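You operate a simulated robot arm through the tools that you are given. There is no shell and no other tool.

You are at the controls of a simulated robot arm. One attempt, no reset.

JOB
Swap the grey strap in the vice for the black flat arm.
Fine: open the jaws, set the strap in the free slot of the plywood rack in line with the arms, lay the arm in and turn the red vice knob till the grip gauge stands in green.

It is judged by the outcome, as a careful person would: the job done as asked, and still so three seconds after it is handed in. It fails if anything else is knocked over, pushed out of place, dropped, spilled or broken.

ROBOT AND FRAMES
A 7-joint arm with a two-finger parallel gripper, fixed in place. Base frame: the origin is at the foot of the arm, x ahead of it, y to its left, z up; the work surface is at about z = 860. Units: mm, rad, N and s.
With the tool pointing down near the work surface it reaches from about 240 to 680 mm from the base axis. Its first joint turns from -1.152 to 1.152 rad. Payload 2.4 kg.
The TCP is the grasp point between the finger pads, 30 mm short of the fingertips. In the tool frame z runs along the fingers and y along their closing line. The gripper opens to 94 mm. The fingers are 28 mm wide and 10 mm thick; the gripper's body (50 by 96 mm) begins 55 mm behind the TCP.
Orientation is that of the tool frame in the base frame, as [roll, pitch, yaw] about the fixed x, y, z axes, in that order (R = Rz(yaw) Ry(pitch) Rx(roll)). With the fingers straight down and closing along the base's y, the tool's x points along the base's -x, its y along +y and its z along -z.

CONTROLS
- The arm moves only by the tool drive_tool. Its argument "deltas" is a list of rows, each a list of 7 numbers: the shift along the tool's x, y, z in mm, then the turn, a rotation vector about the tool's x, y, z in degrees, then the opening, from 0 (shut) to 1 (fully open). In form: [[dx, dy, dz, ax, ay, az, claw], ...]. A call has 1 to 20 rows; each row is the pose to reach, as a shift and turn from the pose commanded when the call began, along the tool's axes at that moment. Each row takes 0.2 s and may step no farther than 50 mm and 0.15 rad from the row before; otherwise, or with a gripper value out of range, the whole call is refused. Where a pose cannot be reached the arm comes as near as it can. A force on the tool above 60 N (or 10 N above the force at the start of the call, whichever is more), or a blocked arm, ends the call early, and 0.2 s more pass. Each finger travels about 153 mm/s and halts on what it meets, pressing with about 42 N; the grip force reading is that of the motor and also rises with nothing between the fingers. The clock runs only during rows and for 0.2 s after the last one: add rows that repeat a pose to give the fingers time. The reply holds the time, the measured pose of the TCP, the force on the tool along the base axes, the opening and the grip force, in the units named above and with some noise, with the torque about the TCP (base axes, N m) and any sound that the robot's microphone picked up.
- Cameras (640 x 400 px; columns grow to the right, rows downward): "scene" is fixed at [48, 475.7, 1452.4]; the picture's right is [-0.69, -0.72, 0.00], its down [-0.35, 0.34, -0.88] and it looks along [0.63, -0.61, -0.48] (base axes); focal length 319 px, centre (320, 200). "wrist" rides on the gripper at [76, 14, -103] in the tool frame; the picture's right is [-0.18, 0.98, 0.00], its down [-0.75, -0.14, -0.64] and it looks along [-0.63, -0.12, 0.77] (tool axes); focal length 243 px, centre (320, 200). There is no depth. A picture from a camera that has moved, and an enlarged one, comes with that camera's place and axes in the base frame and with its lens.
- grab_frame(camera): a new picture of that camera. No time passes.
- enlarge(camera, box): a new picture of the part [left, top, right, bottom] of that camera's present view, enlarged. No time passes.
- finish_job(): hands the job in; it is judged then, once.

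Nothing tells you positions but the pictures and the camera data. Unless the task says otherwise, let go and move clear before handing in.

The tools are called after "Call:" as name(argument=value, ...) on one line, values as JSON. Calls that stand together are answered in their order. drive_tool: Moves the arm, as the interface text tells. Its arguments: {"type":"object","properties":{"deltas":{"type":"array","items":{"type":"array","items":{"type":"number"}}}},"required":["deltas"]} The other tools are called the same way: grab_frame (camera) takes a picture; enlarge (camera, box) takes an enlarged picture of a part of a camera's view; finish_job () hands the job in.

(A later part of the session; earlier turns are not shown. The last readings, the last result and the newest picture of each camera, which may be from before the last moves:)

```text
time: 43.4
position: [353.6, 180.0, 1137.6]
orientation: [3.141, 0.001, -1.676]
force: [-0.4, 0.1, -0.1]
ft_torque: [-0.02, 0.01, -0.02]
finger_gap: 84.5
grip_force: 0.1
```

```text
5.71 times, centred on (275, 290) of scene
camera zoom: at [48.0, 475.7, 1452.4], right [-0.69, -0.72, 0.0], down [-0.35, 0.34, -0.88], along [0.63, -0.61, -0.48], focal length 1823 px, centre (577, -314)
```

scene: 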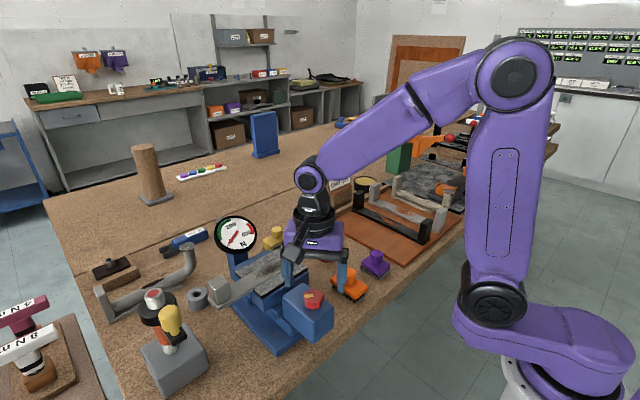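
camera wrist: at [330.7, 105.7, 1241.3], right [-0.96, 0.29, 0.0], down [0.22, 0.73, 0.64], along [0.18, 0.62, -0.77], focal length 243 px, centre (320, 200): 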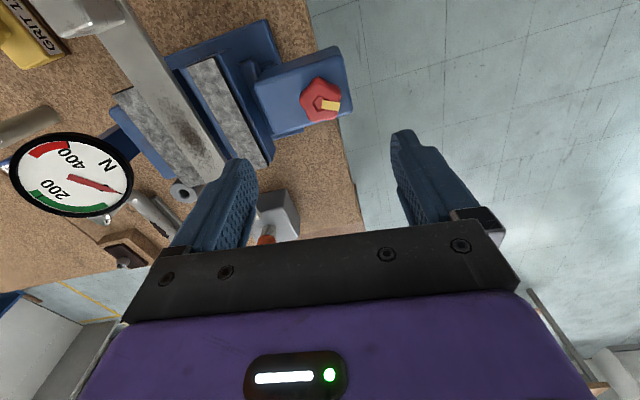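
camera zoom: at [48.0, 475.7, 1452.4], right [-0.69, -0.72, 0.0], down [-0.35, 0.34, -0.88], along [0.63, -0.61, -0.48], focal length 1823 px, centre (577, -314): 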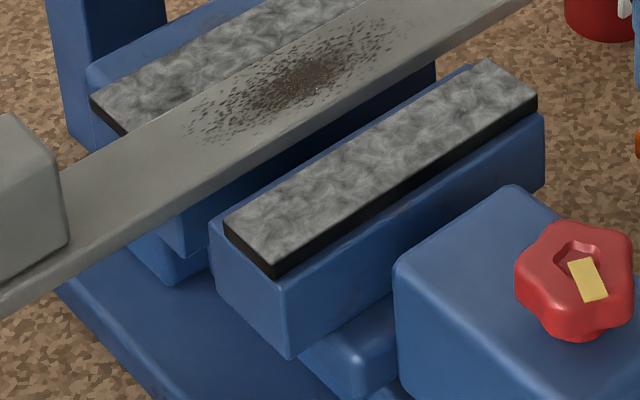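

The strap still lies on a blue bed under it. To judge heights I'll take a low side view from the -y side, first moving there at a safe height.

Call:
drive_tool(deltas=[[37.5, -25.3, 0, 0, 0, 0, 0.9], [75, -50.6, 0, 0, 0, 0, 0.9], [112.6, -75.9, 0, 0, 0, 0, 0.9], [150, -101, 0, 0, 0, 0, 0.9], [187.7, -126.6, 10, 0, 0, 0, 0.9], [225.3, -151.9, 30, 0, 0, 6, 0.9], [225.3, -151.9, 30, 0, 0, 6, 0.9]])

Call:
drive_tool(deltas=[[0, 0, 0, 0, -8, 0, 0.9], [0, 0, 0, 0, -16, 0, 0.9], [0, 0, 0, 0, -24, 0, 0.9], [0, 0, 0, 0, -32, 0, 0.9], [0, 0, 0, 0, -32, 0, 0.9]])

Call:
grab_frame(camera="wrist")

```text
time: 45.0
position: [480.7, -61.7, 1106.1]
orientation: [-3.139, 0.001, -1.779]
force: [0.0, 0.3, 0.6]
ft_torque: [0.03, -0.02, 0.01]
finger_gap: 84.6
grip_force: 0.0
```

```text
time: 46.2
position: [479.2, -59.7, 1106.5]
orientation: [3.141, 0.561, -1.781]
force: [-0.3, 0.3, -0.1]
ft_torque: [0.01, -0.01, -0.03]
finger_gap: 84.5
grip_force: 0.1
```

```text
taken
camera wrist: at [441.4, -173.8, 1154.3], right [-0.93, 0.36, 0.1], down [0.2, 0.26, 0.94], along [0.31, 0.9, -0.31], focal length 243 px, centre (320, 200)
```

wrist: 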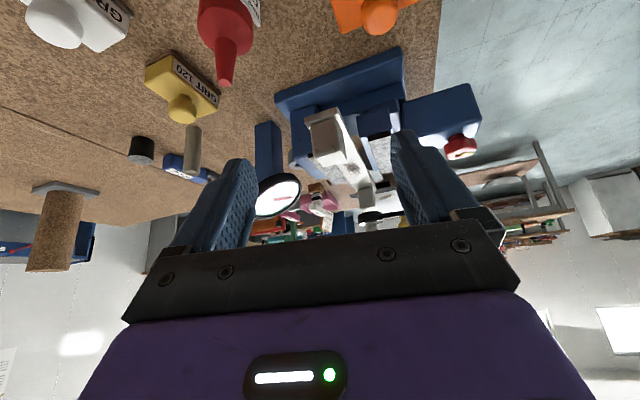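

Call:
enlarge(camera="wrist", box=[260, 60, 420, 230])

Call:
enlarge(camera="wrist", box=[280, 95, 380, 195])

```text
2.35 times, centred on (340, 145) of wrist
camera zoom: at [441.4, -173.8, 1154.3], right [-0.93, 0.36, 0.1], down [0.2, 0.26, 0.94], along [0.31, 0.9, -0.31], focal length 571 px, centre (273, 329)
```

zoom: 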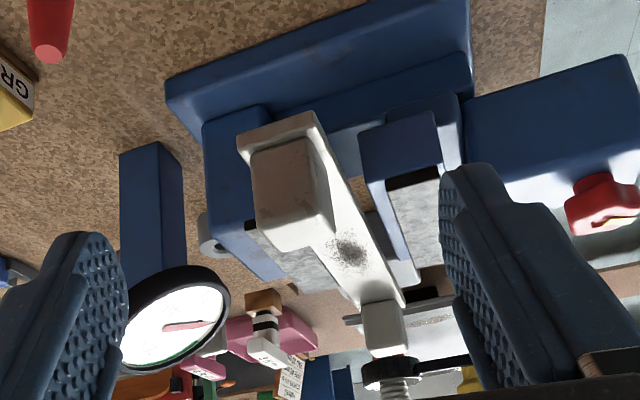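

```text
4.00 times, centred on (330, 145) of wrist
camera zoom: at [441.4, -173.8, 1154.3], right [-0.93, 0.36, 0.1], down [0.2, 0.26, 0.94], along [0.31, 0.9, -0.31], focal length 970 px, centre (280, 420)
```

zoom: 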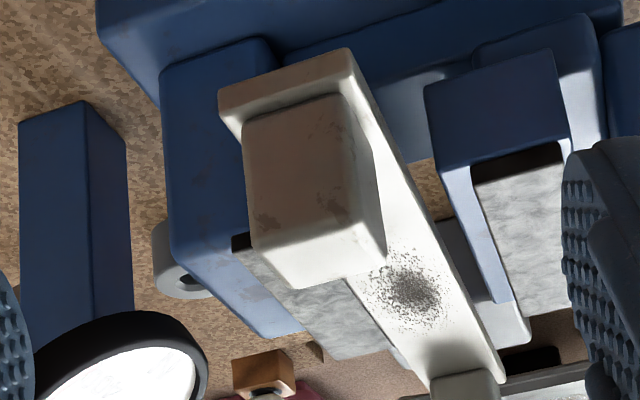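

The strap is carried by the fixed bed under its full width, so it's stable. I'll untilt and hover over the strap's free section on the -y side (y≈99), between its post and the jaws.

Call:
drive_tool(deltas=[[0, 0, 0, 0, 8, 0, 0.8], [0, 0, 0, 0, 16, 0, 0.8], [0, 0, 0, 0, 24, 0, 0.8], [0, 0, 0, 0, 32, 0, 0.8], [0, 0, 0, 0, 32, 0, 0.8]])

Call:
drive_tool(deltas=[[-40, 3.6, 0, 0, 0, -3, 0.8], [-80, 7.2, 0, 0, 0, -6, 0.8], [-120, 10.8, 0, 0, 0, -9, 0.8], [-159.5, 14.4, 0, 0, 0, -11.9, 0.8], [-159.5, 14.4, 0, 0, 0, -11.9, 0.8]])

Call:
grab_frame(camera="wrist")

Call:
enlarge(camera="wrist", box=[230, 60, 410, 240])

Call:
grab_frame(camera="scene")

```text
time: 47.4
position: [480.5, -59.4, 1106.2]
orientation: [3.141, -0.001, -1.78]
force: [-0.5, -0.4, 0.1]
ft_torque: [-0.02, -0.02, 0.0]
finger_gap: 75.0
grip_force: 0.1
```

```text
time: 48.6
position: [498.6, 99.7, 1107.6]
orientation: [-3.141, -0.001, -1.571]
force: [-0.8, 0.1, 0.8]
ft_torque: [-0.01, 0.01, -0.01]
finger_gap: 75.4
grip_force: 0.0
```

```text
taken
camera wrist: at [484.1, 23.1, 1210.2], right [-0.98, 0.18, 0.0], down [0.14, 0.75, 0.64], along [0.12, 0.63, -0.77], focal length 243 px, centre (320, 200)
```

wrist: 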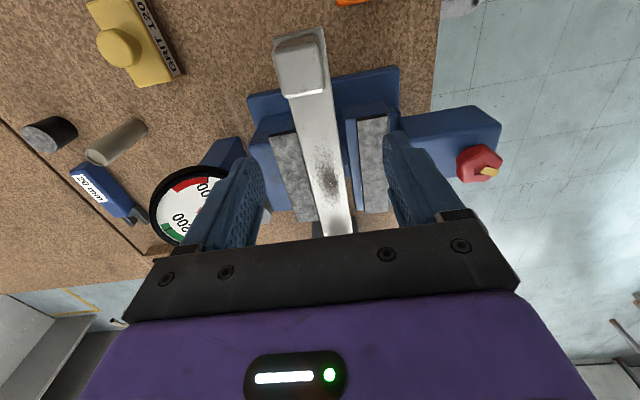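

```text
2.22 times, centred on (320, 150) of wrist
camera zoom: at [484.1, 23.1, 1210.2], right [-0.98, 0.18, 0.0], down [0.14, 0.75, 0.64], along [0.12, 0.63, -0.77], focal length 539 px, centre (320, 311)
```

zoom: 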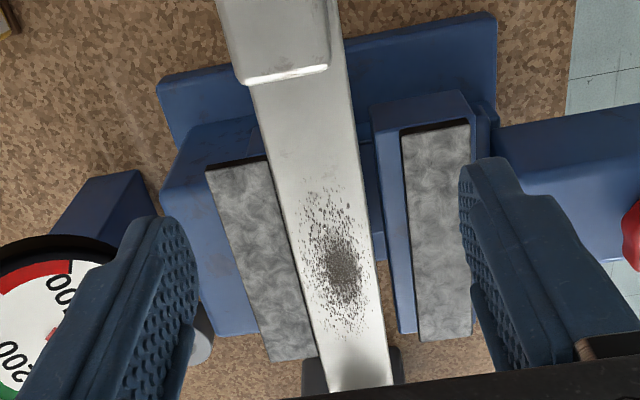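

```text
taken
```

scene: 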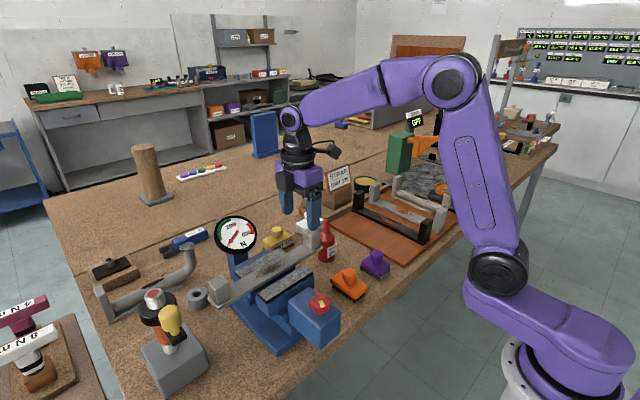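

From this overhead view the strap bar is about 37 mm wide and centred at x≈504.5. The free section runs from y≈78 to y≈115. I'll centre the fingers at (504.5, 96.5) and come partway down to check.

Call:
drive_tool(deltas=[[2.6, -6.4, 30, 0, 0, 0, 0.8], [2.6, -6.4, 60, 0, 0, 0, 0.8], [2.6, -6.4, 60, 0, 0, 0, 0.8]])

Call:
grab_frame(camera="wrist")

Call:
enlarge(camera="wrist", box=[230, 60, 410, 240])

Call:
enlarge(camera="scene", box=[250, 180, 350, 280])

```text
time: 49.4
position: [504.9, 95.7, 1046.7]
orientation: [-3.14, 0.001, -1.573]
force: [-0.1, -0.4, -0.7]
ft_torque: [-0.03, 0.0, 0.0]
finger_gap: 75.4
grip_force: 0.0
```

```text
taken
camera wrist: at [490.9, 20.0, 1150.4], right [-0.98, 0.19, 0.0], down [0.14, 0.75, 0.64], along [0.12, 0.63, -0.77], focal length 243 px, centre (320, 200)
```

wrist: 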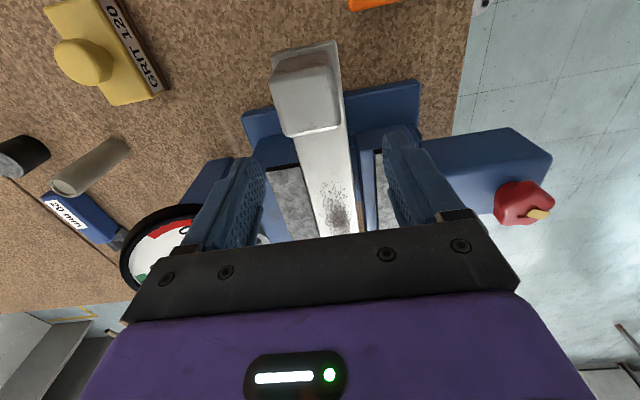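

```text
2.22 times, centred on (320, 150) of wrist
camera zoom: at [490.9, 20.0, 1150.4], right [-0.98, 0.19, 0.0], down [0.14, 0.75, 0.64], along [0.12, 0.63, -0.77], focal length 539 px, centre (320, 311)
```

zoom: 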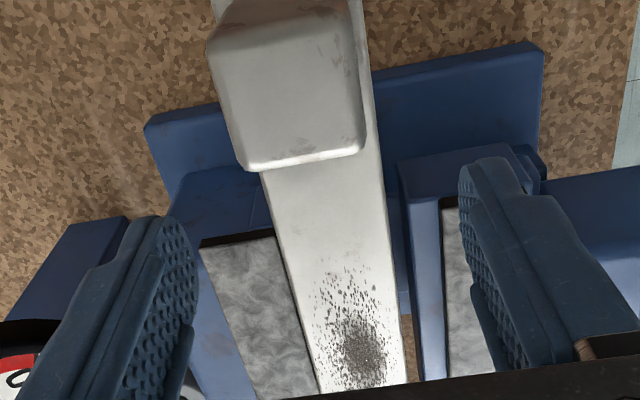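

```text
4.00 times, centred on (300, 230) of scene
camera zoom: at [48.0, 475.7, 1452.4], right [-0.69, -0.72, 0.0], down [-0.35, 0.34, -0.88], along [0.63, -0.61, -0.48], focal length 1276 px, centre (400, 80)
```

zoom: 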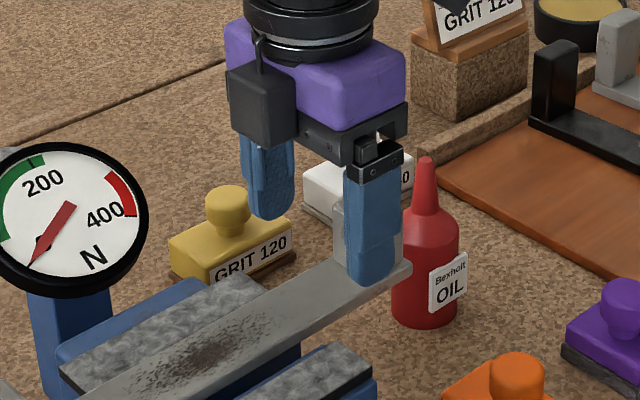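

The bar is confirmed at x≈486–523. To know its height exactly I'll probe its top gently over the supported middle, with the fingers nearly closed.

Call:
drive_tool(deltas=[[0, 0, -20, 0, 0, 0, 0.6], [-45, 0, -20, 0, 0, 0, 0.3], [-87, 0, -20, 0, 0, 0, 0.2], [-87, 0, 0, 0, 0, 0, 0.2], [-87, 0, 15, 0, 0, 0, 0.2], [-87, 0, 18, 0, 0, 0, 0.2], [-87, 0, 18, 0, 0, 0, 0.2]])

Call:
enlarge(camera="scene", box=[220, 200, 330, 300])

```text
time: 51.0
position: [505.2, 182.7, 1029.7]
orientation: [-3.141, 0.001, -1.572]
force: [0.3, 1.1, 0.4]
ft_torque: [-0.03, -0.04, 0.0]
finger_gap: 19.0
grip_force: 0.0
```

```text
4.00 times, centred on (275, 250) of scene
camera zoom: at [48.0, 475.7, 1452.4], right [-0.69, -0.72, 0.0], down [-0.35, 0.34, -0.88], along [0.63, -0.61, -0.48], focal length 1276 px, centre (500, 0)
```

zoom: 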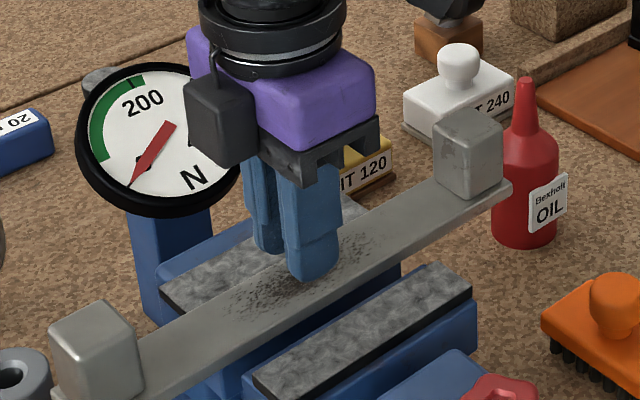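

No contact at a fingertip height of about 999.5. I'll step down in small increments.

Call:
drive_tool(deltas=[[0, 0, 2, 0, 0, 0, 0.2], [0, 0, 2, 0, 0, 0, 0.2]])

Call:
drive_tool(deltas=[[0, 0, 2, 0, 0, 0, 0.2], [0, 0, 2, 0, 0, 0, 0.2]])

```text
time: 51.6
position: [505.4, 183.1, 1026.7]
orientation: [-3.141, 0.0, -1.572]
force: [-1.1, -0.3, 0.9]
ft_torque: [0.04, -0.03, 0.03]
finger_gap: 18.8
grip_force: 0.1
```

```text
time: 52.2
position: [506.0, 183.1, 1025.1]
orientation: [3.141, -0.001, -1.572]
force: [-0.4, -0.9, -1.1]
ft_torque: [0.02, -0.04, 0.0]
finger_gap: 19.1
grip_force: 0.2
```

Still free at fingertips ≈995.5. I'll keep stepping down.

Call:
drive_tool(deltas=[[0, 0, 1.5, 0, 0, 0, 0.2], [0, 0, 1.5, 0, 0, 0, 0.2]])

Call:
drive_tool(deltas=[[0, 0, 1.5, 0, 0, 0, 0.2], [0, 0, 1.5, 0, 0, 0, 0.2]])

```text
time: 52.8
position: [505.7, 183.4, 1022.2]
orientation: [3.14, 0.001, -1.573]
force: [0.6, 0.5, -0.2]
ft_torque: [0.0, -0.01, 0.01]
finger_gap: 19.2
grip_force: 0.1
```

```text
time: 53.4
position: [504.4, 183.6, 1021.0]
orientation: [-3.141, -0.002, -1.573]
force: [0.1, 0.5, 0.2]
ft_torque: [0.0, 0.0, 0.02]
finger_gap: 18.7
grip_force: 0.0
```

Call:
drive_tool(deltas=[[0, 0, 1.5, 0, 0, 0, 0.2], [0, 0, 1.5, 0, 0, 0, 0.2]])

Call:
drive_tool(deltas=[[0, 0, 1.5, 0, 0, 0, 0.2], [0, 0, 1.5, 0, 0, 0, 0.2]])

Call:
enlarge(camera="scene", box=[250, 230, 330, 290])

```text
time: 54.0
position: [505.0, 183.2, 1020.0]
orientation: [-3.141, 0.0, -1.573]
force: [0.5, 1.1, -0.6]
ft_torque: [0.0, -0.02, -0.04]
finger_gap: 18.9
grip_force: 0.0
```

```text
time: 54.6
position: [505.5, 184.0, 1018.7]
orientation: [-3.141, -0.001, -1.573]
force: [0.3, -0.8, 0.3]
ft_torque: [0.01, 0.03, 0.0]
finger_gap: 18.4
grip_force: 0.0
```

```text
6.67 times, centred on (290, 260) of scene
camera zoom: at [48.0, 475.7, 1452.4], right [-0.69, -0.72, 0.0], down [-0.35, 0.34, -0.88], along [0.63, -0.61, -0.48], focal length 2127 px, centre (520, -200)
```

zoom: 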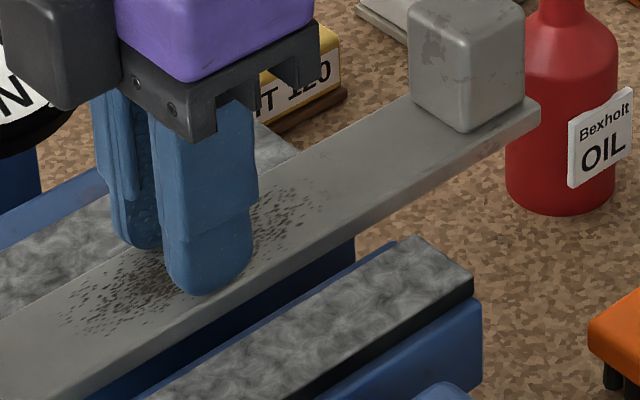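

Still clear at tips ≈989.4, so the bar is a bit lower than I estimated. I'll continue.

Call:
drive_tool(deltas=[[0, 0, 1.5, 0, 0, 0, 0.2], [0, 0, 1.5, 0, 0, 0, 0.2]])

Call:
drive_tool(deltas=[[0, 0, 1.5, 0, 0, 0, 0.2], [0, 0, 1.5, 0, 0, 0, 0.2]])

```text
time: 55.2
position: [505.4, 184.5, 1016.7]
orientation: [-3.141, 0.0, -1.572]
force: [0.4, -0.3, -0.3]
ft_torque: [-0.01, 0.01, 0.02]
finger_gap: 18.9
grip_force: 0.0
```

```text
time: 55.8
position: [505.5, 184.2, 1017.0]
orientation: [-3.141, 0.002, -1.573]
force: [-3.2, 0.3, 16.7]
ft_torque: [-0.15, 0.23, 0.0]
finger_gap: 19.0
grip_force: 0.2
```

Contact came at a fingertip height of about 987.5, which is the bar's top. I'll rise, open, return to the free section at y≈94, and descend to straddle the bar.

Call:
drive_tool(deltas=[[0, 0, -30, 0, 0, 0, 0.2], [45, 0, -45, 0, 0, 0, 0.5], [89, 0, -45, 0, 0, 0, 0.8], [89, 0, -30, 0, 0, 0, 0.8], [89, 0, -15, 0, 0, 0, 0.8], [89, 0, -5, 0, 0, 0, 0.8], [89, 0, -5, 0, 0, 0, 0.8]])

Call:
grab_frame(camera="wrist")

Call:
enlarge(camera="scene", box=[260, 200, 340, 270])

```text
time: 57.4
position: [505.1, 94.3, 1020.3]
orientation: [3.141, 0.0, -1.572]
force: [0.1, -0.2, -1.2]
ft_torque: [0.0, -0.01, 0.0]
finger_gap: 75.0
grip_force: 0.1
```

```text
taken
camera wrist: at [490.9, 18.2, 1124.2], right [-0.98, 0.18, 0.0], down [0.14, 0.75, 0.64], along [0.12, 0.63, -0.77], focal length 243 px, centre (320, 200)
```

wrist: 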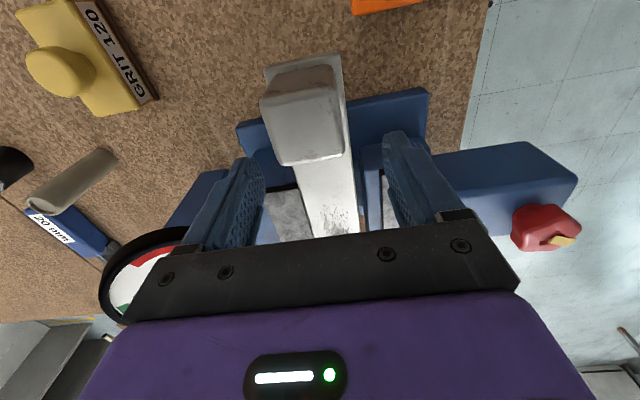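

```text
5.71 times, centred on (300, 235) of scene
camera zoom: at [48.0, 475.7, 1452.4], right [-0.69, -0.72, 0.0], down [-0.35, 0.34, -0.88], along [0.63, -0.61, -0.48], focal length 1823 px, centre (434, 0)
```

zoom: 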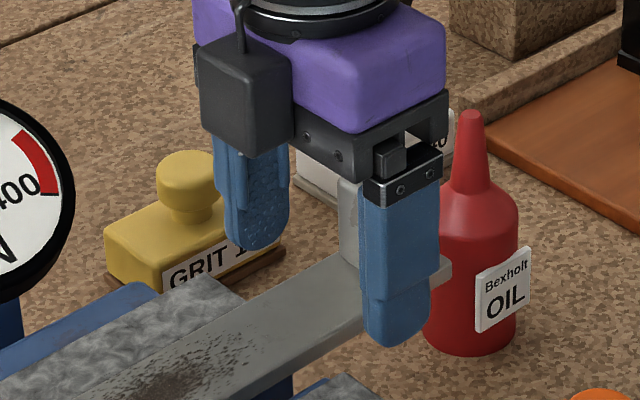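

Before taking the strap I'll look closely at the rack, so I know the free slot exactly. I'm rising and travelling over to it.

Call:
drive_tool(deltas=[[0, 0, -43, 0, 0, 0, 0.8], [0, 0, -86, 0, 0, 0, 0.8], [0, 0, -129, 0, 0, 0, 0.8], [30, 6, -129, 0, 0, 7.5, 0.8], [61, 12, -129, 0, 0, 15, 0.8], [91, 19, -129, 0, 0, 22.5, 0.8], [121, 25, -129, 0, 0, 30, 0.8], [152, 31, -129, 0, 0, 37.5, 0.8], [182, 37, -129, 0, 0, 45, 0.8], [212, 44, -129, 0, 0, 52.5, 0.8], [243, 50, -129, 0, 0, 60, 0.8], [273, 56, -129, 0, 0, 67.5, 0.8], [303, 62, -129, 0, 0, 75, 0.8], [334, 69, -129, 0, 0, 82.5, 0.8], [364, 75, -129, 0, 0, 90, 0.8], [364, 75, -129, 0, 0, 90, 0.8]])

Call:
grab_frame(camera="wrist")

Call:
enlarge(camera="wrist", box=[180, 40, 460, 240])

Call:
enlarge(camera="scene", box=[320, 160, 480, 270])

```text
time: 60.8
position: [428.3, -269.5, 1150.3]
orientation: [-3.14, -0.001, 3.138]
force: [0.2, -0.2, 0.4]
ft_torque: [-0.02, -0.02, -0.02]
finger_gap: 75.3
grip_force: 0.0
```

```text
taken
camera wrist: at [353.5, -254.9, 1254.7], right [0.19, 0.98, 0.0], down [0.75, -0.14, 0.64], along [0.63, -0.12, -0.77], focal length 243 px, centre (320, 200)
```

wrist: 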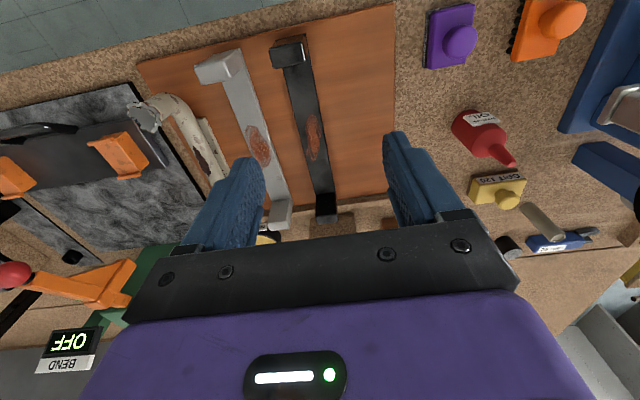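

```text
2.00 times, centred on (320, 140) of wrist
camera zoom: at [353.5, -254.9, 1254.7], right [0.19, 0.98, 0.0], down [0.75, -0.14, 0.64], along [0.63, -0.12, -0.77], focal length 485 px, centre (320, 320)
```

zoom: 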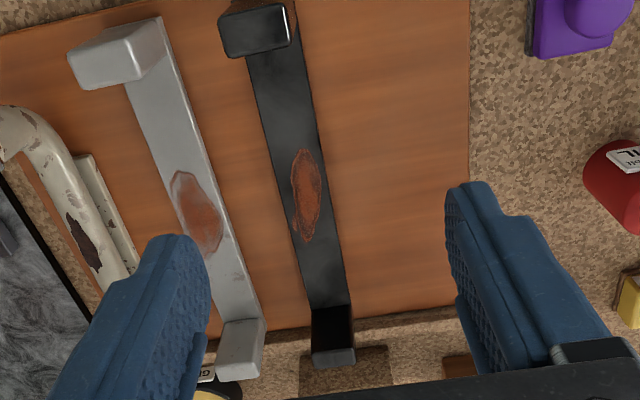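

```text
3.64 times, centred on (400, 215) of scene
camera zoom: at [48.0, 475.7, 1452.4], right [-0.69, -0.72, 0.0], down [-0.35, 0.34, -0.88], along [0.63, -0.61, -0.48], focal length 1160 px, centre (29, 146)
```

zoom: 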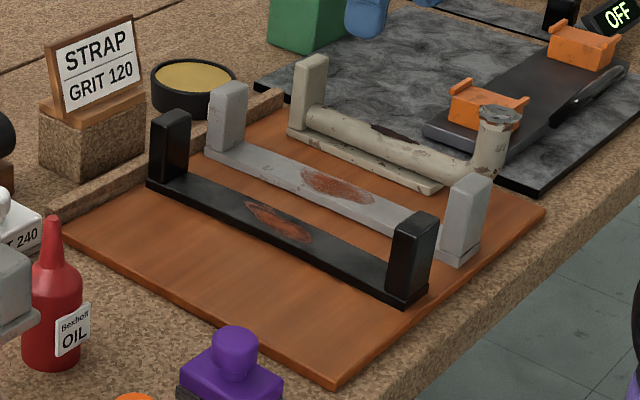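

The rack pitch is about 91 mm: black arm at y≈-299, grey at y≈-390, and the free slot at y≈-208, with the bars centred at x≈526. I'm going back to the strap's free section now.

Call:
drive_tool(deltas=[[-6, 30, 0, 0, 0, -7.5, 0.8], [-12, 61, 0, 0, 0, -15, 0.8], [-19, 91, 0, 0, 0, -22.5, 0.8], [-25, 121, 0, 0, 0, -30, 0.8], [-31, 152, 0, 0, 0, -37.5, 0.8], [-37, 182, 0, 0, 0, -45, 0.8], [-44, 212, 0, 0, 0, -52.5, 0.8], [-50, 243, 0, 0, 0, -60, 0.8], [-56, 273, 0, 0, 0, -67.5, 0.8], [-62, 303, 0, 0, 0, -75, 0.8], [-69, 334, 0, 0, 0, -82.5, 0.8], [-74.2, 363.7, 0, 0, 0, -90, 0.8], [-74.2, 363.7, 43, 0, 0, -90, 0.8], [-74.2, 363.7, 86, 0, 0, -90, 0.8], [-74.2, 363.7, 120, 0, 0, -90, 0.8], [-74.2, 363.7, 120, 0, 0, -90, 0.8]])

Call:
grab_frame(camera="wrist")

Call:
enlarge(camera="wrist", box=[230, 60, 410, 240])

```text
time: 64.2
position: [504.6, 93.4, 1028.1]
orientation: [3.141, 0.001, -1.572]
force: [0.5, -0.1, 0.0]
ft_torque: [-0.03, 0.02, 0.0]
finger_gap: 75.3
grip_force: 0.0
```

```text
taken
camera wrist: at [490.8, 17.5, 1133.1], right [-0.98, 0.18, 0.0], down [0.14, 0.75, 0.64], along [0.12, 0.63, -0.77], focal length 243 px, centre (320, 200)
```

wrist: 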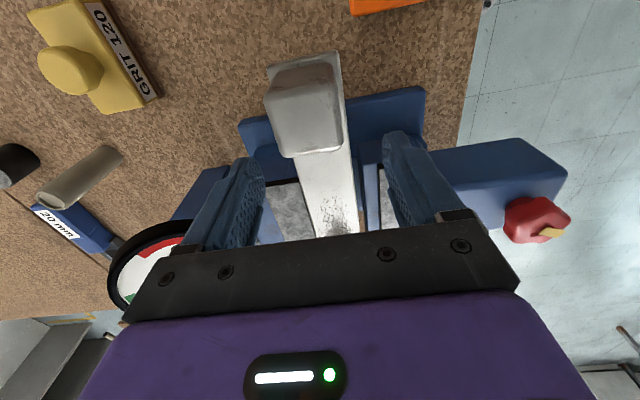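

```text
2.22 times, centred on (320, 150) of wrist
camera zoom: at [490.8, 17.5, 1133.1], right [-0.98, 0.18, 0.0], down [0.14, 0.75, 0.64], along [0.12, 0.63, -0.77], focal length 539 px, centre (320, 311)
```

zoom: 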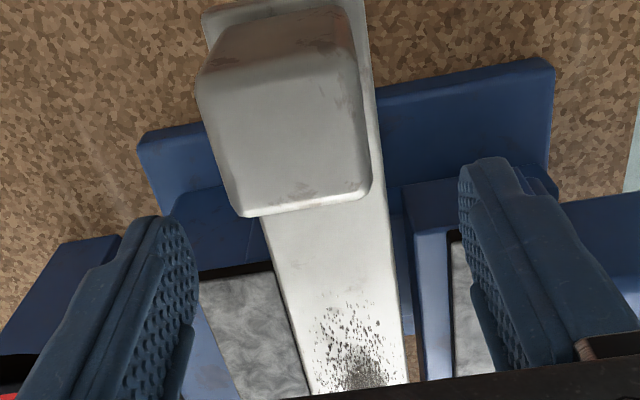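

The post's inner face is at y≈73 and the jaws start at y≈112, so y≈93.5 is well centred. I'll descend so the tips reach near the bar's underside and close.

Call:
drive_tool(deltas=[[0, 0, 10, 0, 0, 0, 0.8], [0, 0, 19.6, 0, 0, 0, 0.8], [0, 0, 19.6, 0, 0, 0, 0.6], [0, 0, 19.6, 0, 0, 0, 0.45], [0, 0, 19.6, 0, 0, 0, 0.3], [0, 0, 19.6, 0, 0, 0, 0.2], [0, 0, 19.6, 0, 0, 0, 0.2]])

Call:
enlarge(camera="scene", box=[250, 190, 350, 290])

Call:
grab_frame(camera="wrist")

```text
time: 65.8
position: [504.3, 94.5, 1009.8]
orientation: [-3.141, 0.001, -1.57]
force: [0.6, 0.5, 0.4]
ft_torque: [-0.08, -0.08, -0.01]
finger_gap: 39.4
grip_force: 41.9
```

```text
4.00 times, centred on (300, 240) of scene
camera zoom: at [48.0, 475.8, 1452.4], right [-0.69, -0.72, 0.0], down [-0.35, 0.34, -0.88], along [0.63, -0.61, -0.48], focal length 1276 px, centre (400, 40)
```

zoom: 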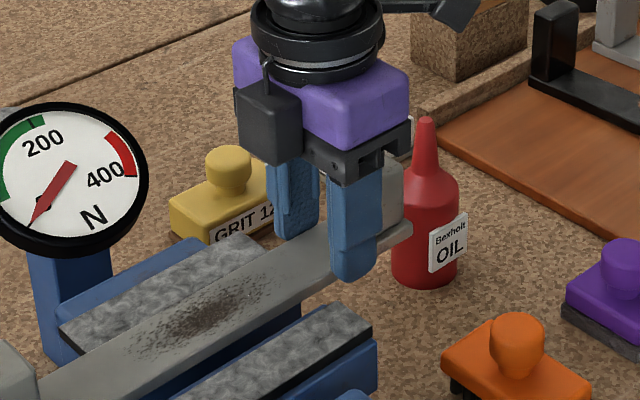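

```text
taken
camera wrist: at [490.5, 17.9, 1113.9], right [-0.98, 0.18, 0.0], down [0.14, 0.75, 0.64], along [0.12, 0.63, -0.77], focal length 243 px, centre (320, 200)
```

wrist: 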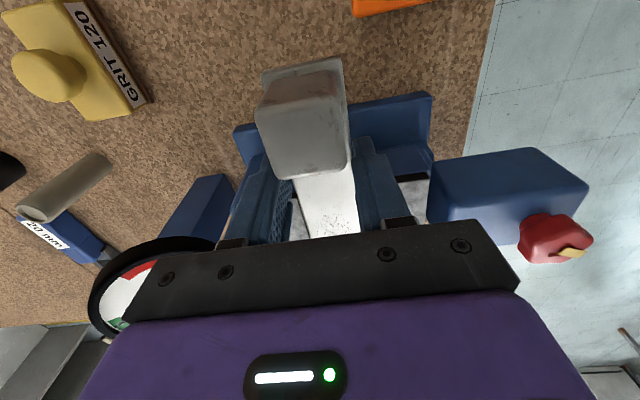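

The gap reads 39.4 mm, so the bar is gripped. I'll do a cautious test lift of a few mm to read its weight and torque.

Call:
drive_tool(deltas=[[0, 0, -1, 0, 0, 0, 0.2], [0, 0, -2, 0, 0, 0, 0.2], [0, 0, -3, 0, 0, 0, 0.2], [0, 0, -4, 0, 0, 0, 0.2], [0, 0, -4, 0, 0, 0, 0.2]])

Call:
enlarge(camera="scene", box=[200, 220, 340, 320])

```text
time: 67.0
position: [504.5, 94.1, 1014.2]
orientation: [-3.14, 0.001, -1.571]
force: [-0.1, 0.2, -4.4]
ft_torque: [-0.41, 0.02, 0.02]
finger_gap: 39.4
grip_force: 42.1
```

```text
4.00 times, centred on (270, 270) of scene
camera zoom: at [48.0, 475.8, 1452.4], right [-0.69, -0.72, 0.0], down [-0.35, 0.34, -0.88], along [0.63, -0.61, -0.48], focal length 1276 px, centre (520, -80)
```

zoom: 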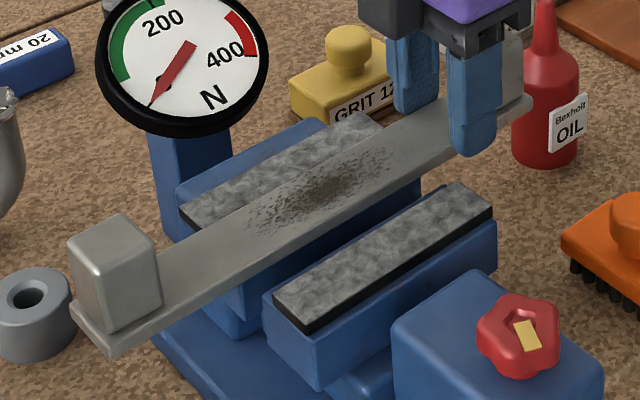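

The force is about 4.4 N with 0.41 N·m, which fits the full 0.45 kg strap held 90 mm off its centre without slipping. I'll lift a little more and check for droop.

Call:
drive_tool(deltas=[[0, 0, -5, 0, 0, 0, 0.2], [0, 0, -10, 0, 0, 0, 0.2], [0, 0, -15, 0, 0, 0, 0.2], [0, 0, -15, 0, 0, 0, 0.2], [0, 0, -15, 0, 0, 0, 0.2]])

Call:
enlarge(camera="scene", box=[200, 200, 340, 300])

Call:
grab_frame(camera="wrist")

```text
time: 68.2
position: [505.2, 94.1, 1029.8]
orientation: [-3.142, -0.001, -1.573]
force: [0.4, 0.6, -4.0]
ft_torque: [-0.37, -0.01, 0.01]
finger_gap: 39.5
grip_force: 42.6
```

```text
4.00 times, centred on (270, 250) of scene
camera zoom: at [48.0, 475.8, 1452.4], right [-0.69, -0.72, 0.0], down [-0.35, 0.34, -0.88], along [0.63, -0.61, -0.48], focal length 1276 px, centre (520, 0)
```

zoom: 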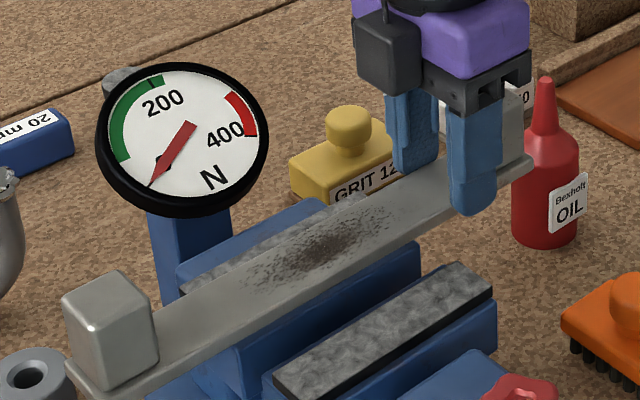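

```text
taken
camera wrist: at [490.0, 18.1, 1133.0], right [-0.98, 0.18, 0.0], down [0.14, 0.75, 0.64], along [0.12, 0.63, -0.77], focal length 243 px, centre (320, 200)
```

wrist: 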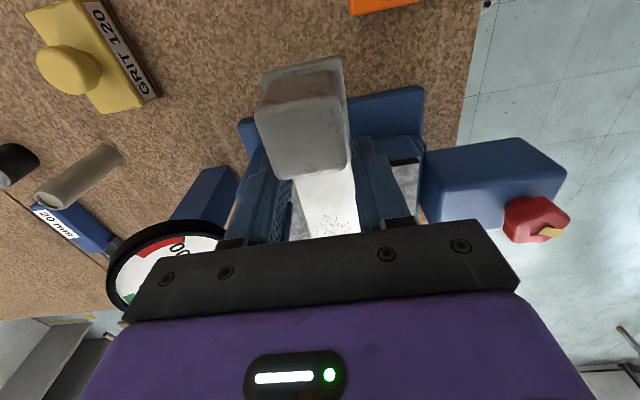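

It lifted level with no slip. I'll raise it well above the gauge before travelling.

Call:
drive_tool(deltas=[[0, 0, -10, 0, 0, 0, 0.2], [0, 0, -25, 0, 0, 0, 0.2], [0, 0, -45, 0, 0, 0, 0.2], [0, 0, -65, 0, 0, 0, 0.2], [0, 0, -85, 0, 0, 0, 0.2], [0, 0, -100, 0, 0, 0, 0.2], [0, 0, -108, 0, 0, 0, 0.2], [0, 0, -108, 0, 0, 0, 0.2]])

Call:
grab_frame(camera="scene")

```text
time: 70.0
position: [505.5, 94.2, 1138.1]
orientation: [-3.141, -0.001, -1.573]
force: [-0.4, -0.4, -4.2]
ft_torque: [-0.36, -0.01, -0.02]
finger_gap: 39.8
grip_force: 42.3
```

```text
taken
```

scene: 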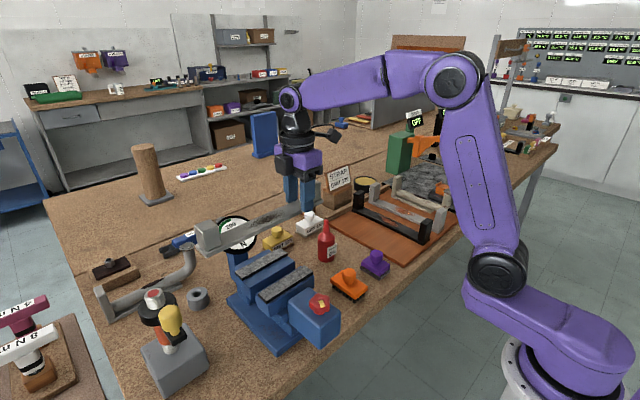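

The strap is held level and steady. I'll travel to the rack at this height, turning it 90° clockwise to line up with the arms.

Call:
drive_tool(deltas=[[12, 3, 0, 0, 0, 0, 0.2], [28, 6, 0, 0, 0, 0, 0.2], [46, 10, 0, 0, 0, 0, 0.2], [64, 14, 0, 0, 0, 0, 0.2], [82, 18, 0, 0, 0, 4, 0.2], [100, 22, 0, 0, 0, 10, 0.2], [118, 26, 0, 0, 0, 16, 0.2], [136, 30, 0, 0, 0, 22.5, 0.2], [154, 34, 0, 0, 0, 29, 0.2], [172, 38, 0, 0, 0, 35.5, 0.2], [190, 42, 0, 0, 0, 42, 0.2], [208, 46, 0, 0, 0, 48.5, 0.2], [226, 50, 0, 0, 0, 55, 0.2], [244, 54, 0, 0, 0, 61.5, 0.2], [260, 58, 0, 0, 0, 68, 0.2], [274, 61, 0, 0, 0, 74.5, 0.2], [286, 64, 0, 0, 0, 81, 0.2], [296, 66, 0, 0, 0, 86.5, 0.2], [302.6, 67, 0, 0, 0, 89.9, 0.2], [302.6, 67, 0, 0, 0, 89.9, 0.2]])

Call:
grab_frame(camera="wrist")

Call:
grab_frame(camera="scene")

```text
time: 74.2
position: [437.0, -208.2, 1137.9]
orientation: [3.141, 0.002, 3.141]
force: [0.2, 0.3, -4.8]
ft_torque: [-0.03, 0.39, -0.02]
finger_gap: 39.9
grip_force: 42.2
```

```text
taken
camera wrist: at [361.3, -193.7, 1240.5], right [0.18, 0.98, 0.0], down [0.75, -0.14, 0.64], along [0.63, -0.12, -0.77], focal length 243 px, centre (320, 200)
```

wrist: 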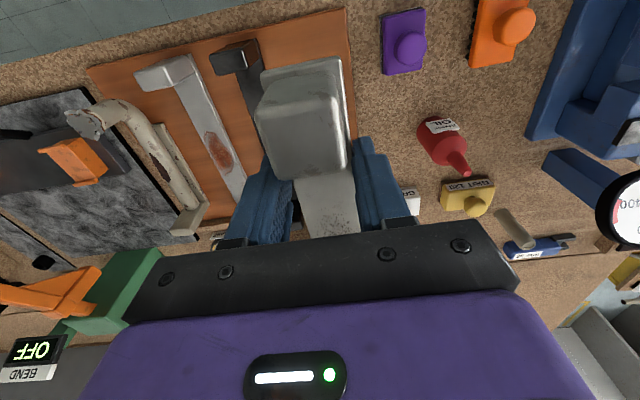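

```text
taken
```

scene: 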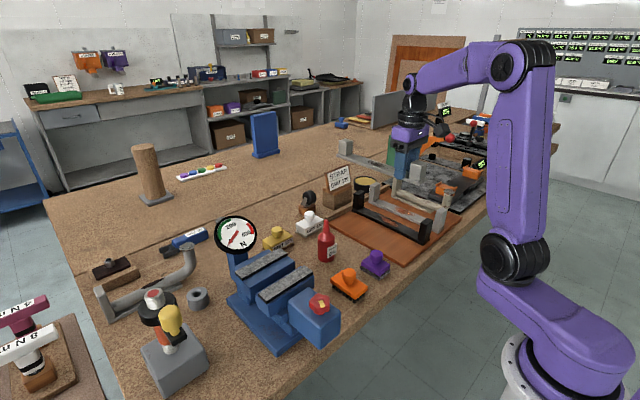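

The strap is above the free slot and parallel to the arms. I'll descend to just above the board.

Call:
drive_tool(deltas=[[0, -0.8, 15, 0, 0, 0, 0.2], [0, -0.8, 40, 0, 0, 0, 0.2], [0, -0.8, 70, 0, 0, 0, 0.2], [0, -0.8, 100, 0, 0, 0, 0.2], [0, -0.8, 130, 0, 0, 0, 0.2], [0, -0.8, 160, 0, 0, 0, 0.2], [0, -0.8, 185, 0, 0, 0, 0.2], [0, -0.8, 205, 0, 0, 0, 0.2], [0, -0.8, 215, 0, 0, 0, 0.2], [0, -0.8, 215, 0, 0, 0, 0.2]])

Call:
enlarge(camera="scene", box=[320, 160, 480, 270])

Call:
grab_frame(camera="wrist")

```text
time: 76.4
position: [437.7, -209.6, 922.1]
orientation: [3.141, 0.0, -3.139]
force: [0.0, -0.2, -3.5]
ft_torque: [0.01, 0.38, 0.03]
finger_gap: 39.8
grip_force: 41.9
```

```text
3.64 times, centred on (400, 215) of scene
camera zoom: at [48.0, 475.7, 1452.4], right [-0.69, -0.72, 0.0], down [-0.35, 0.34, -0.88], along [0.63, -0.61, -0.48], focal length 1160 px, centre (29, 146)
```

zoom: 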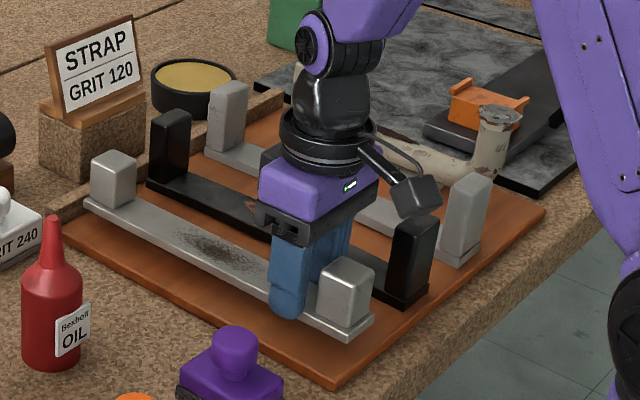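

```text
taken
camera wrist: at [361.2, -194.7, 1025.7], right [0.18, 0.98, 0.0], down [0.75, -0.14, 0.64], along [0.63, -0.12, -0.77], focal length 243 px, centre (320, 200)
```

wrist: 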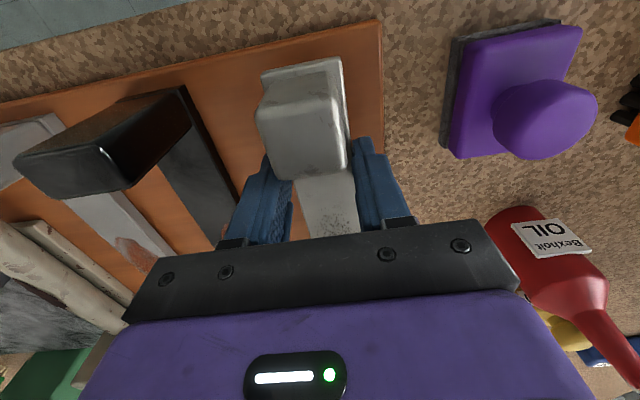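

The strap looks nicely aligned, about 20 mm above the board. I'll lower it in small steps until it touches.

Call:
drive_tool(deltas=[[0, 0, 5, 0, 0, 0, 0.2], [0, 0, 10, 0, 0, 0, 0.2], [0, 0, 14, 0, 0, 0, 0.2], [0, 0, 14, 0, 0, 0, 0.2]])

Call:
drive_tool(deltas=[[0, 0, 2, 0, 0, 0, 0.2], [0, 0, 2, 0, 0, 0, 0.2]])

Call:
enlarge(camera="scene", box=[320, 160, 480, 270])

```text
time: 77.4
position: [437.3, -209.4, 908.1]
orientation: [-3.141, 0.0, -3.141]
force: [-0.8, -0.3, -3.6]
ft_torque: [0.02, 0.39, 0.0]
finger_gap: 39.6
grip_force: 41.7
```

```text
time: 78.0
position: [437.6, -209.1, 906.6]
orientation: [3.141, 0.001, -3.139]
force: [0.4, 1.0, -3.3]
ft_torque: [0.06, 0.03, 0.09]
finger_gap: 39.4
grip_force: 42.1
```

```text
3.64 times, centred on (400, 215) of scene
camera zoom: at [48.0, 475.7, 1452.4], right [-0.69, -0.72, 0.0], down [-0.35, 0.34, -0.88], along [0.63, -0.61, -0.48], focal length 1160 px, centre (29, 146)
```

zoom: 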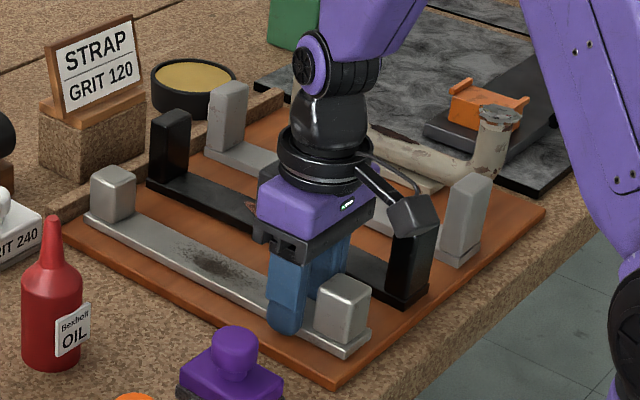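

The torque dropped, so the far end is touching the board. I'll lower another 1–2 mm to seat it fully.

Call:
drive_tool(deltas=[[0, 0, 1, 0, 0, 0, 0.2], [0, 0, 1, 0, 0, 0, 0.2]])

Call:
drive_tool(deltas=[[0, 0, 1, 0, 0, 0, 0.2], [0, 0, 1, 0, 0, 0, 0.2]])

Call:
enlarge(camera="scene", box=[330, 170, 450, 270])

Call:
grab_frame(camera="wrist")

```text
time: 78.6
position: [436.8, -208.7, 905.9]
orientation: [-3.14, 0.002, -3.139]
force: [-2.3, 1.5, 2.8]
ft_torque: [0.14, -1.23, 0.21]
finger_gap: 39.6
grip_force: 42.0
```

```text
time: 79.2
position: [438.1, -209.4, 905.4]
orientation: [-3.139, 0.001, -3.141]
force: [-3.0, 2.1, 24.8]
ft_torque: [0.1, -0.03, 0.01]
finger_gap: 39.7
grip_force: 41.5
```

```text
4.00 times, centred on (390, 220) of scene
camera zoom: at [47.5, 475.9, 1452.3], right [-0.69, -0.72, 0.0], down [-0.35, 0.34, -0.88], along [0.63, -0.61, -0.48], focal length 1276 px, centre (40, 120)
```

zoom: 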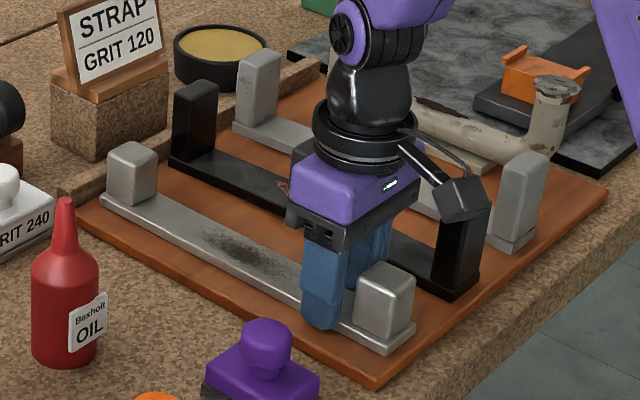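

```text
taken
camera wrist: at [361.4, -194.9, 1008.7], right [0.18, 0.98, 0.0], down [0.75, -0.14, 0.64], along [0.63, -0.12, -0.77], focal length 243 px, centre (320, 200)
```

wrist: 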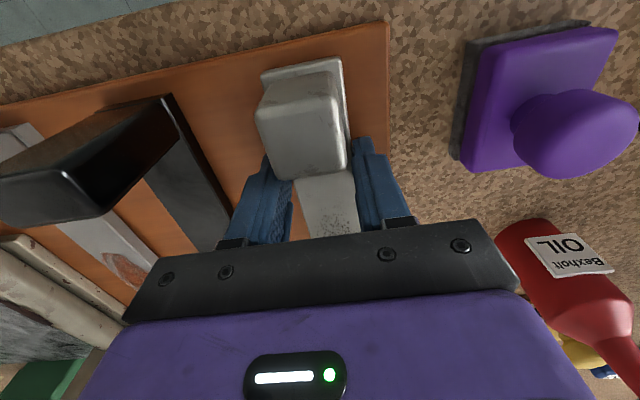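

It's seated, with 25 N on the board. Before releasing I'll compare its ends with the neighbouring arms in closer zooms.

Call:
enlarge(camera="scene", box=[335, 175, 405, 225])

Call:
enlarge(camera="scene", box=[395, 200, 465, 265])

```text
8.00 times, centred on (370, 200) of scene
camera zoom: at [47.5, 475.9, 1452.3], right [-0.69, -0.72, 0.0], down [-0.35, 0.34, -0.88], along [0.63, -0.61, -0.48], focal length 2553 px, centre (-80, 200)
```

zoom: 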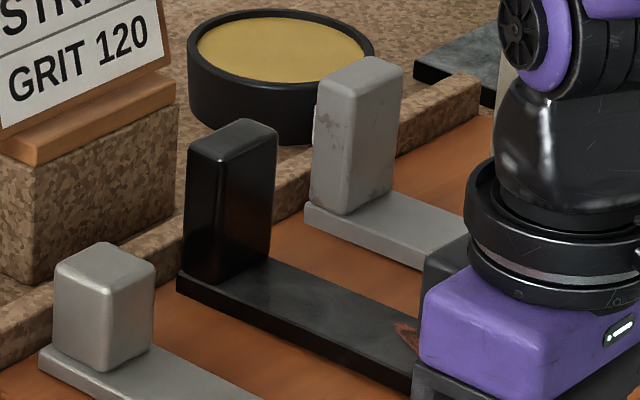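

```text
6.15 times, centred on (430, 232) of scene
camera zoom: at [47.5, 475.9, 1452.3], right [-0.69, -0.72, 0.0], down [-0.35, 0.34, -0.88], along [0.63, -0.61, -0.48], focal length 1964 px, centre (-357, 0)
```

zoom: 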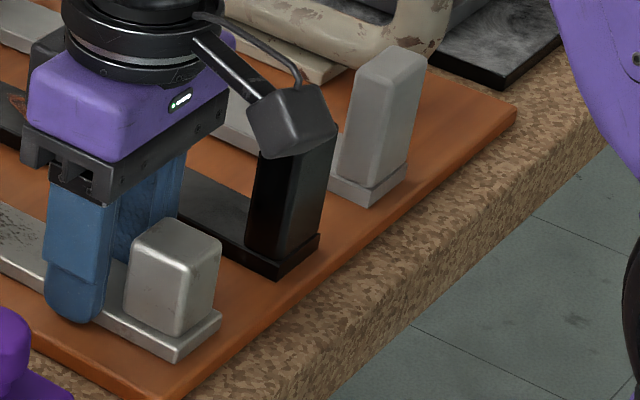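

The strap's ends line up with the black and grey arms within about 2 mm. I'll relieve the downward push, open the fingers, and lift straight up.

Call:
drive_tool(deltas=[[0, 0, -1.2, 0, 0, 0, 0.2], [0, 0, -1.2, 0, 0, 0, 0.5], [0, 0, -1.2, 0, 0, 0, 0.65], [0, 0, -1.2, 0, 0, 0, 0.65]])

Call:
drive_tool(deltas=[[0, 0, -8, 0, 0, 0, 0.65], [0, 0, -25, 0, 0, 0, 0.65], [0, 0, -60, 0, 0, 0, 0.65], [0, 0, -100, 0, 0, 0, 0.65], [0, 0, -150, 0, 0, 0, 0.65], [0, 0, -190, 0, 0, 0, 0.65], [0, 0, -190, 0, 0, 0, 0.65]])

Call:
grab_frame(camera="wrist")

Call:
enlarge(camera="scene", box=[320, 160, 480, 270])

```text
time: 80.2
position: [436.6, -209.2, 904.7]
orientation: [3.141, -0.003, 3.141]
force: [-0.6, 0.3, -0.1]
ft_torque: [0.01, -0.04, 0.0]
finger_gap: 61.1
grip_force: 0.0
```

```text
time: 81.8
position: [437.7, -207.6, 1096.5]
orientation: [-3.141, 0.001, 3.141]
force: [-0.2, 0.0, 0.0]
ft_torque: [0.01, 0.02, 0.02]
finger_gap: 60.8
grip_force: 0.1
```

```text
taken
camera wrist: at [360.9, -194.6, 1199.6], right [0.18, 0.98, 0.0], down [0.75, -0.14, 0.64], along [0.63, -0.12, -0.77], focal length 243 px, centre (320, 200)
```

wrist: 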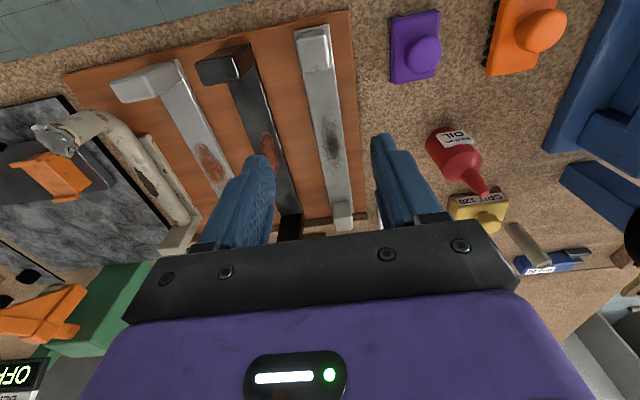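

```text
3.64 times, centred on (400, 215) of scene
camera zoom: at [48.0, 475.7, 1452.4], right [-0.69, -0.72, 0.0], down [-0.35, 0.34, -0.88], along [0.63, -0.61, -0.48], focal length 1160 px, centre (29, 146)
```

zoom: 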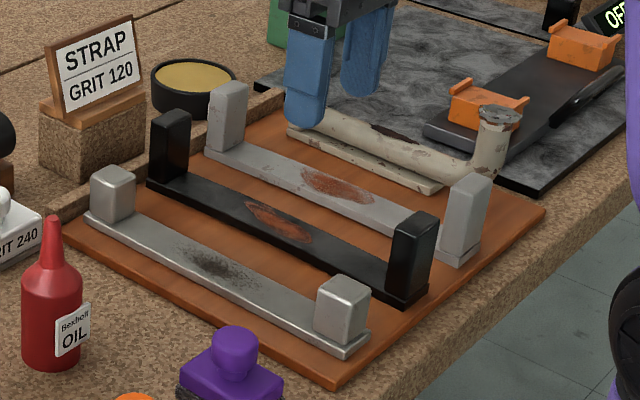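

The strap now rests in the free slot, in line with the arms, and nothing else moved. Next I'll move over the black arm and measure its posts and bar.

Call:
drive_tool(deltas=[[0, -30, 0, 0, 0, 0, 0.8], [0, -60, 0, 0, 0, 0, 0.8], [0, -90.5, 0, 0, 0, 0, 0.8], [0, -90.5, 0, 0, 0, 0, 0.8]])

Call:
enlarge(camera="wrist", box=[200, 0, 440, 240])

```text
time: 82.8
position: [436.4, -299.5, 1095.1]
orientation: [-3.141, -0.001, -3.14]
force: [-0.8, -0.6, 0.1]
ft_torque: [0.06, -0.03, 0.03]
finger_gap: 75.0
grip_force: 0.0
```

```text
1.67 times, centred on (320, 120) of wrist
camera zoom: at [361.1, -284.9, 1199.4], right [0.18, 0.98, 0.0], down [0.75, -0.14, 0.64], along [0.63, -0.12, -0.77], focal length 404 px, centre (320, 333)
```

zoom: 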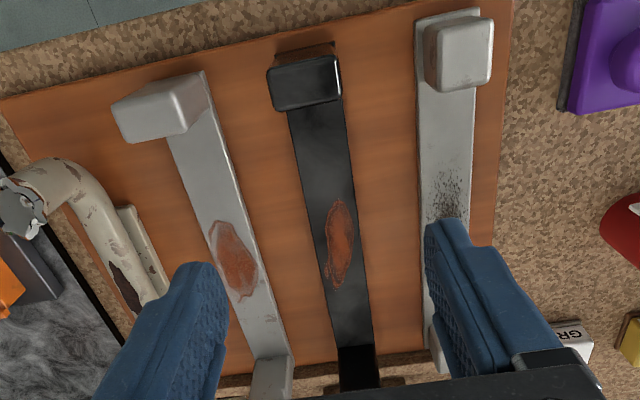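

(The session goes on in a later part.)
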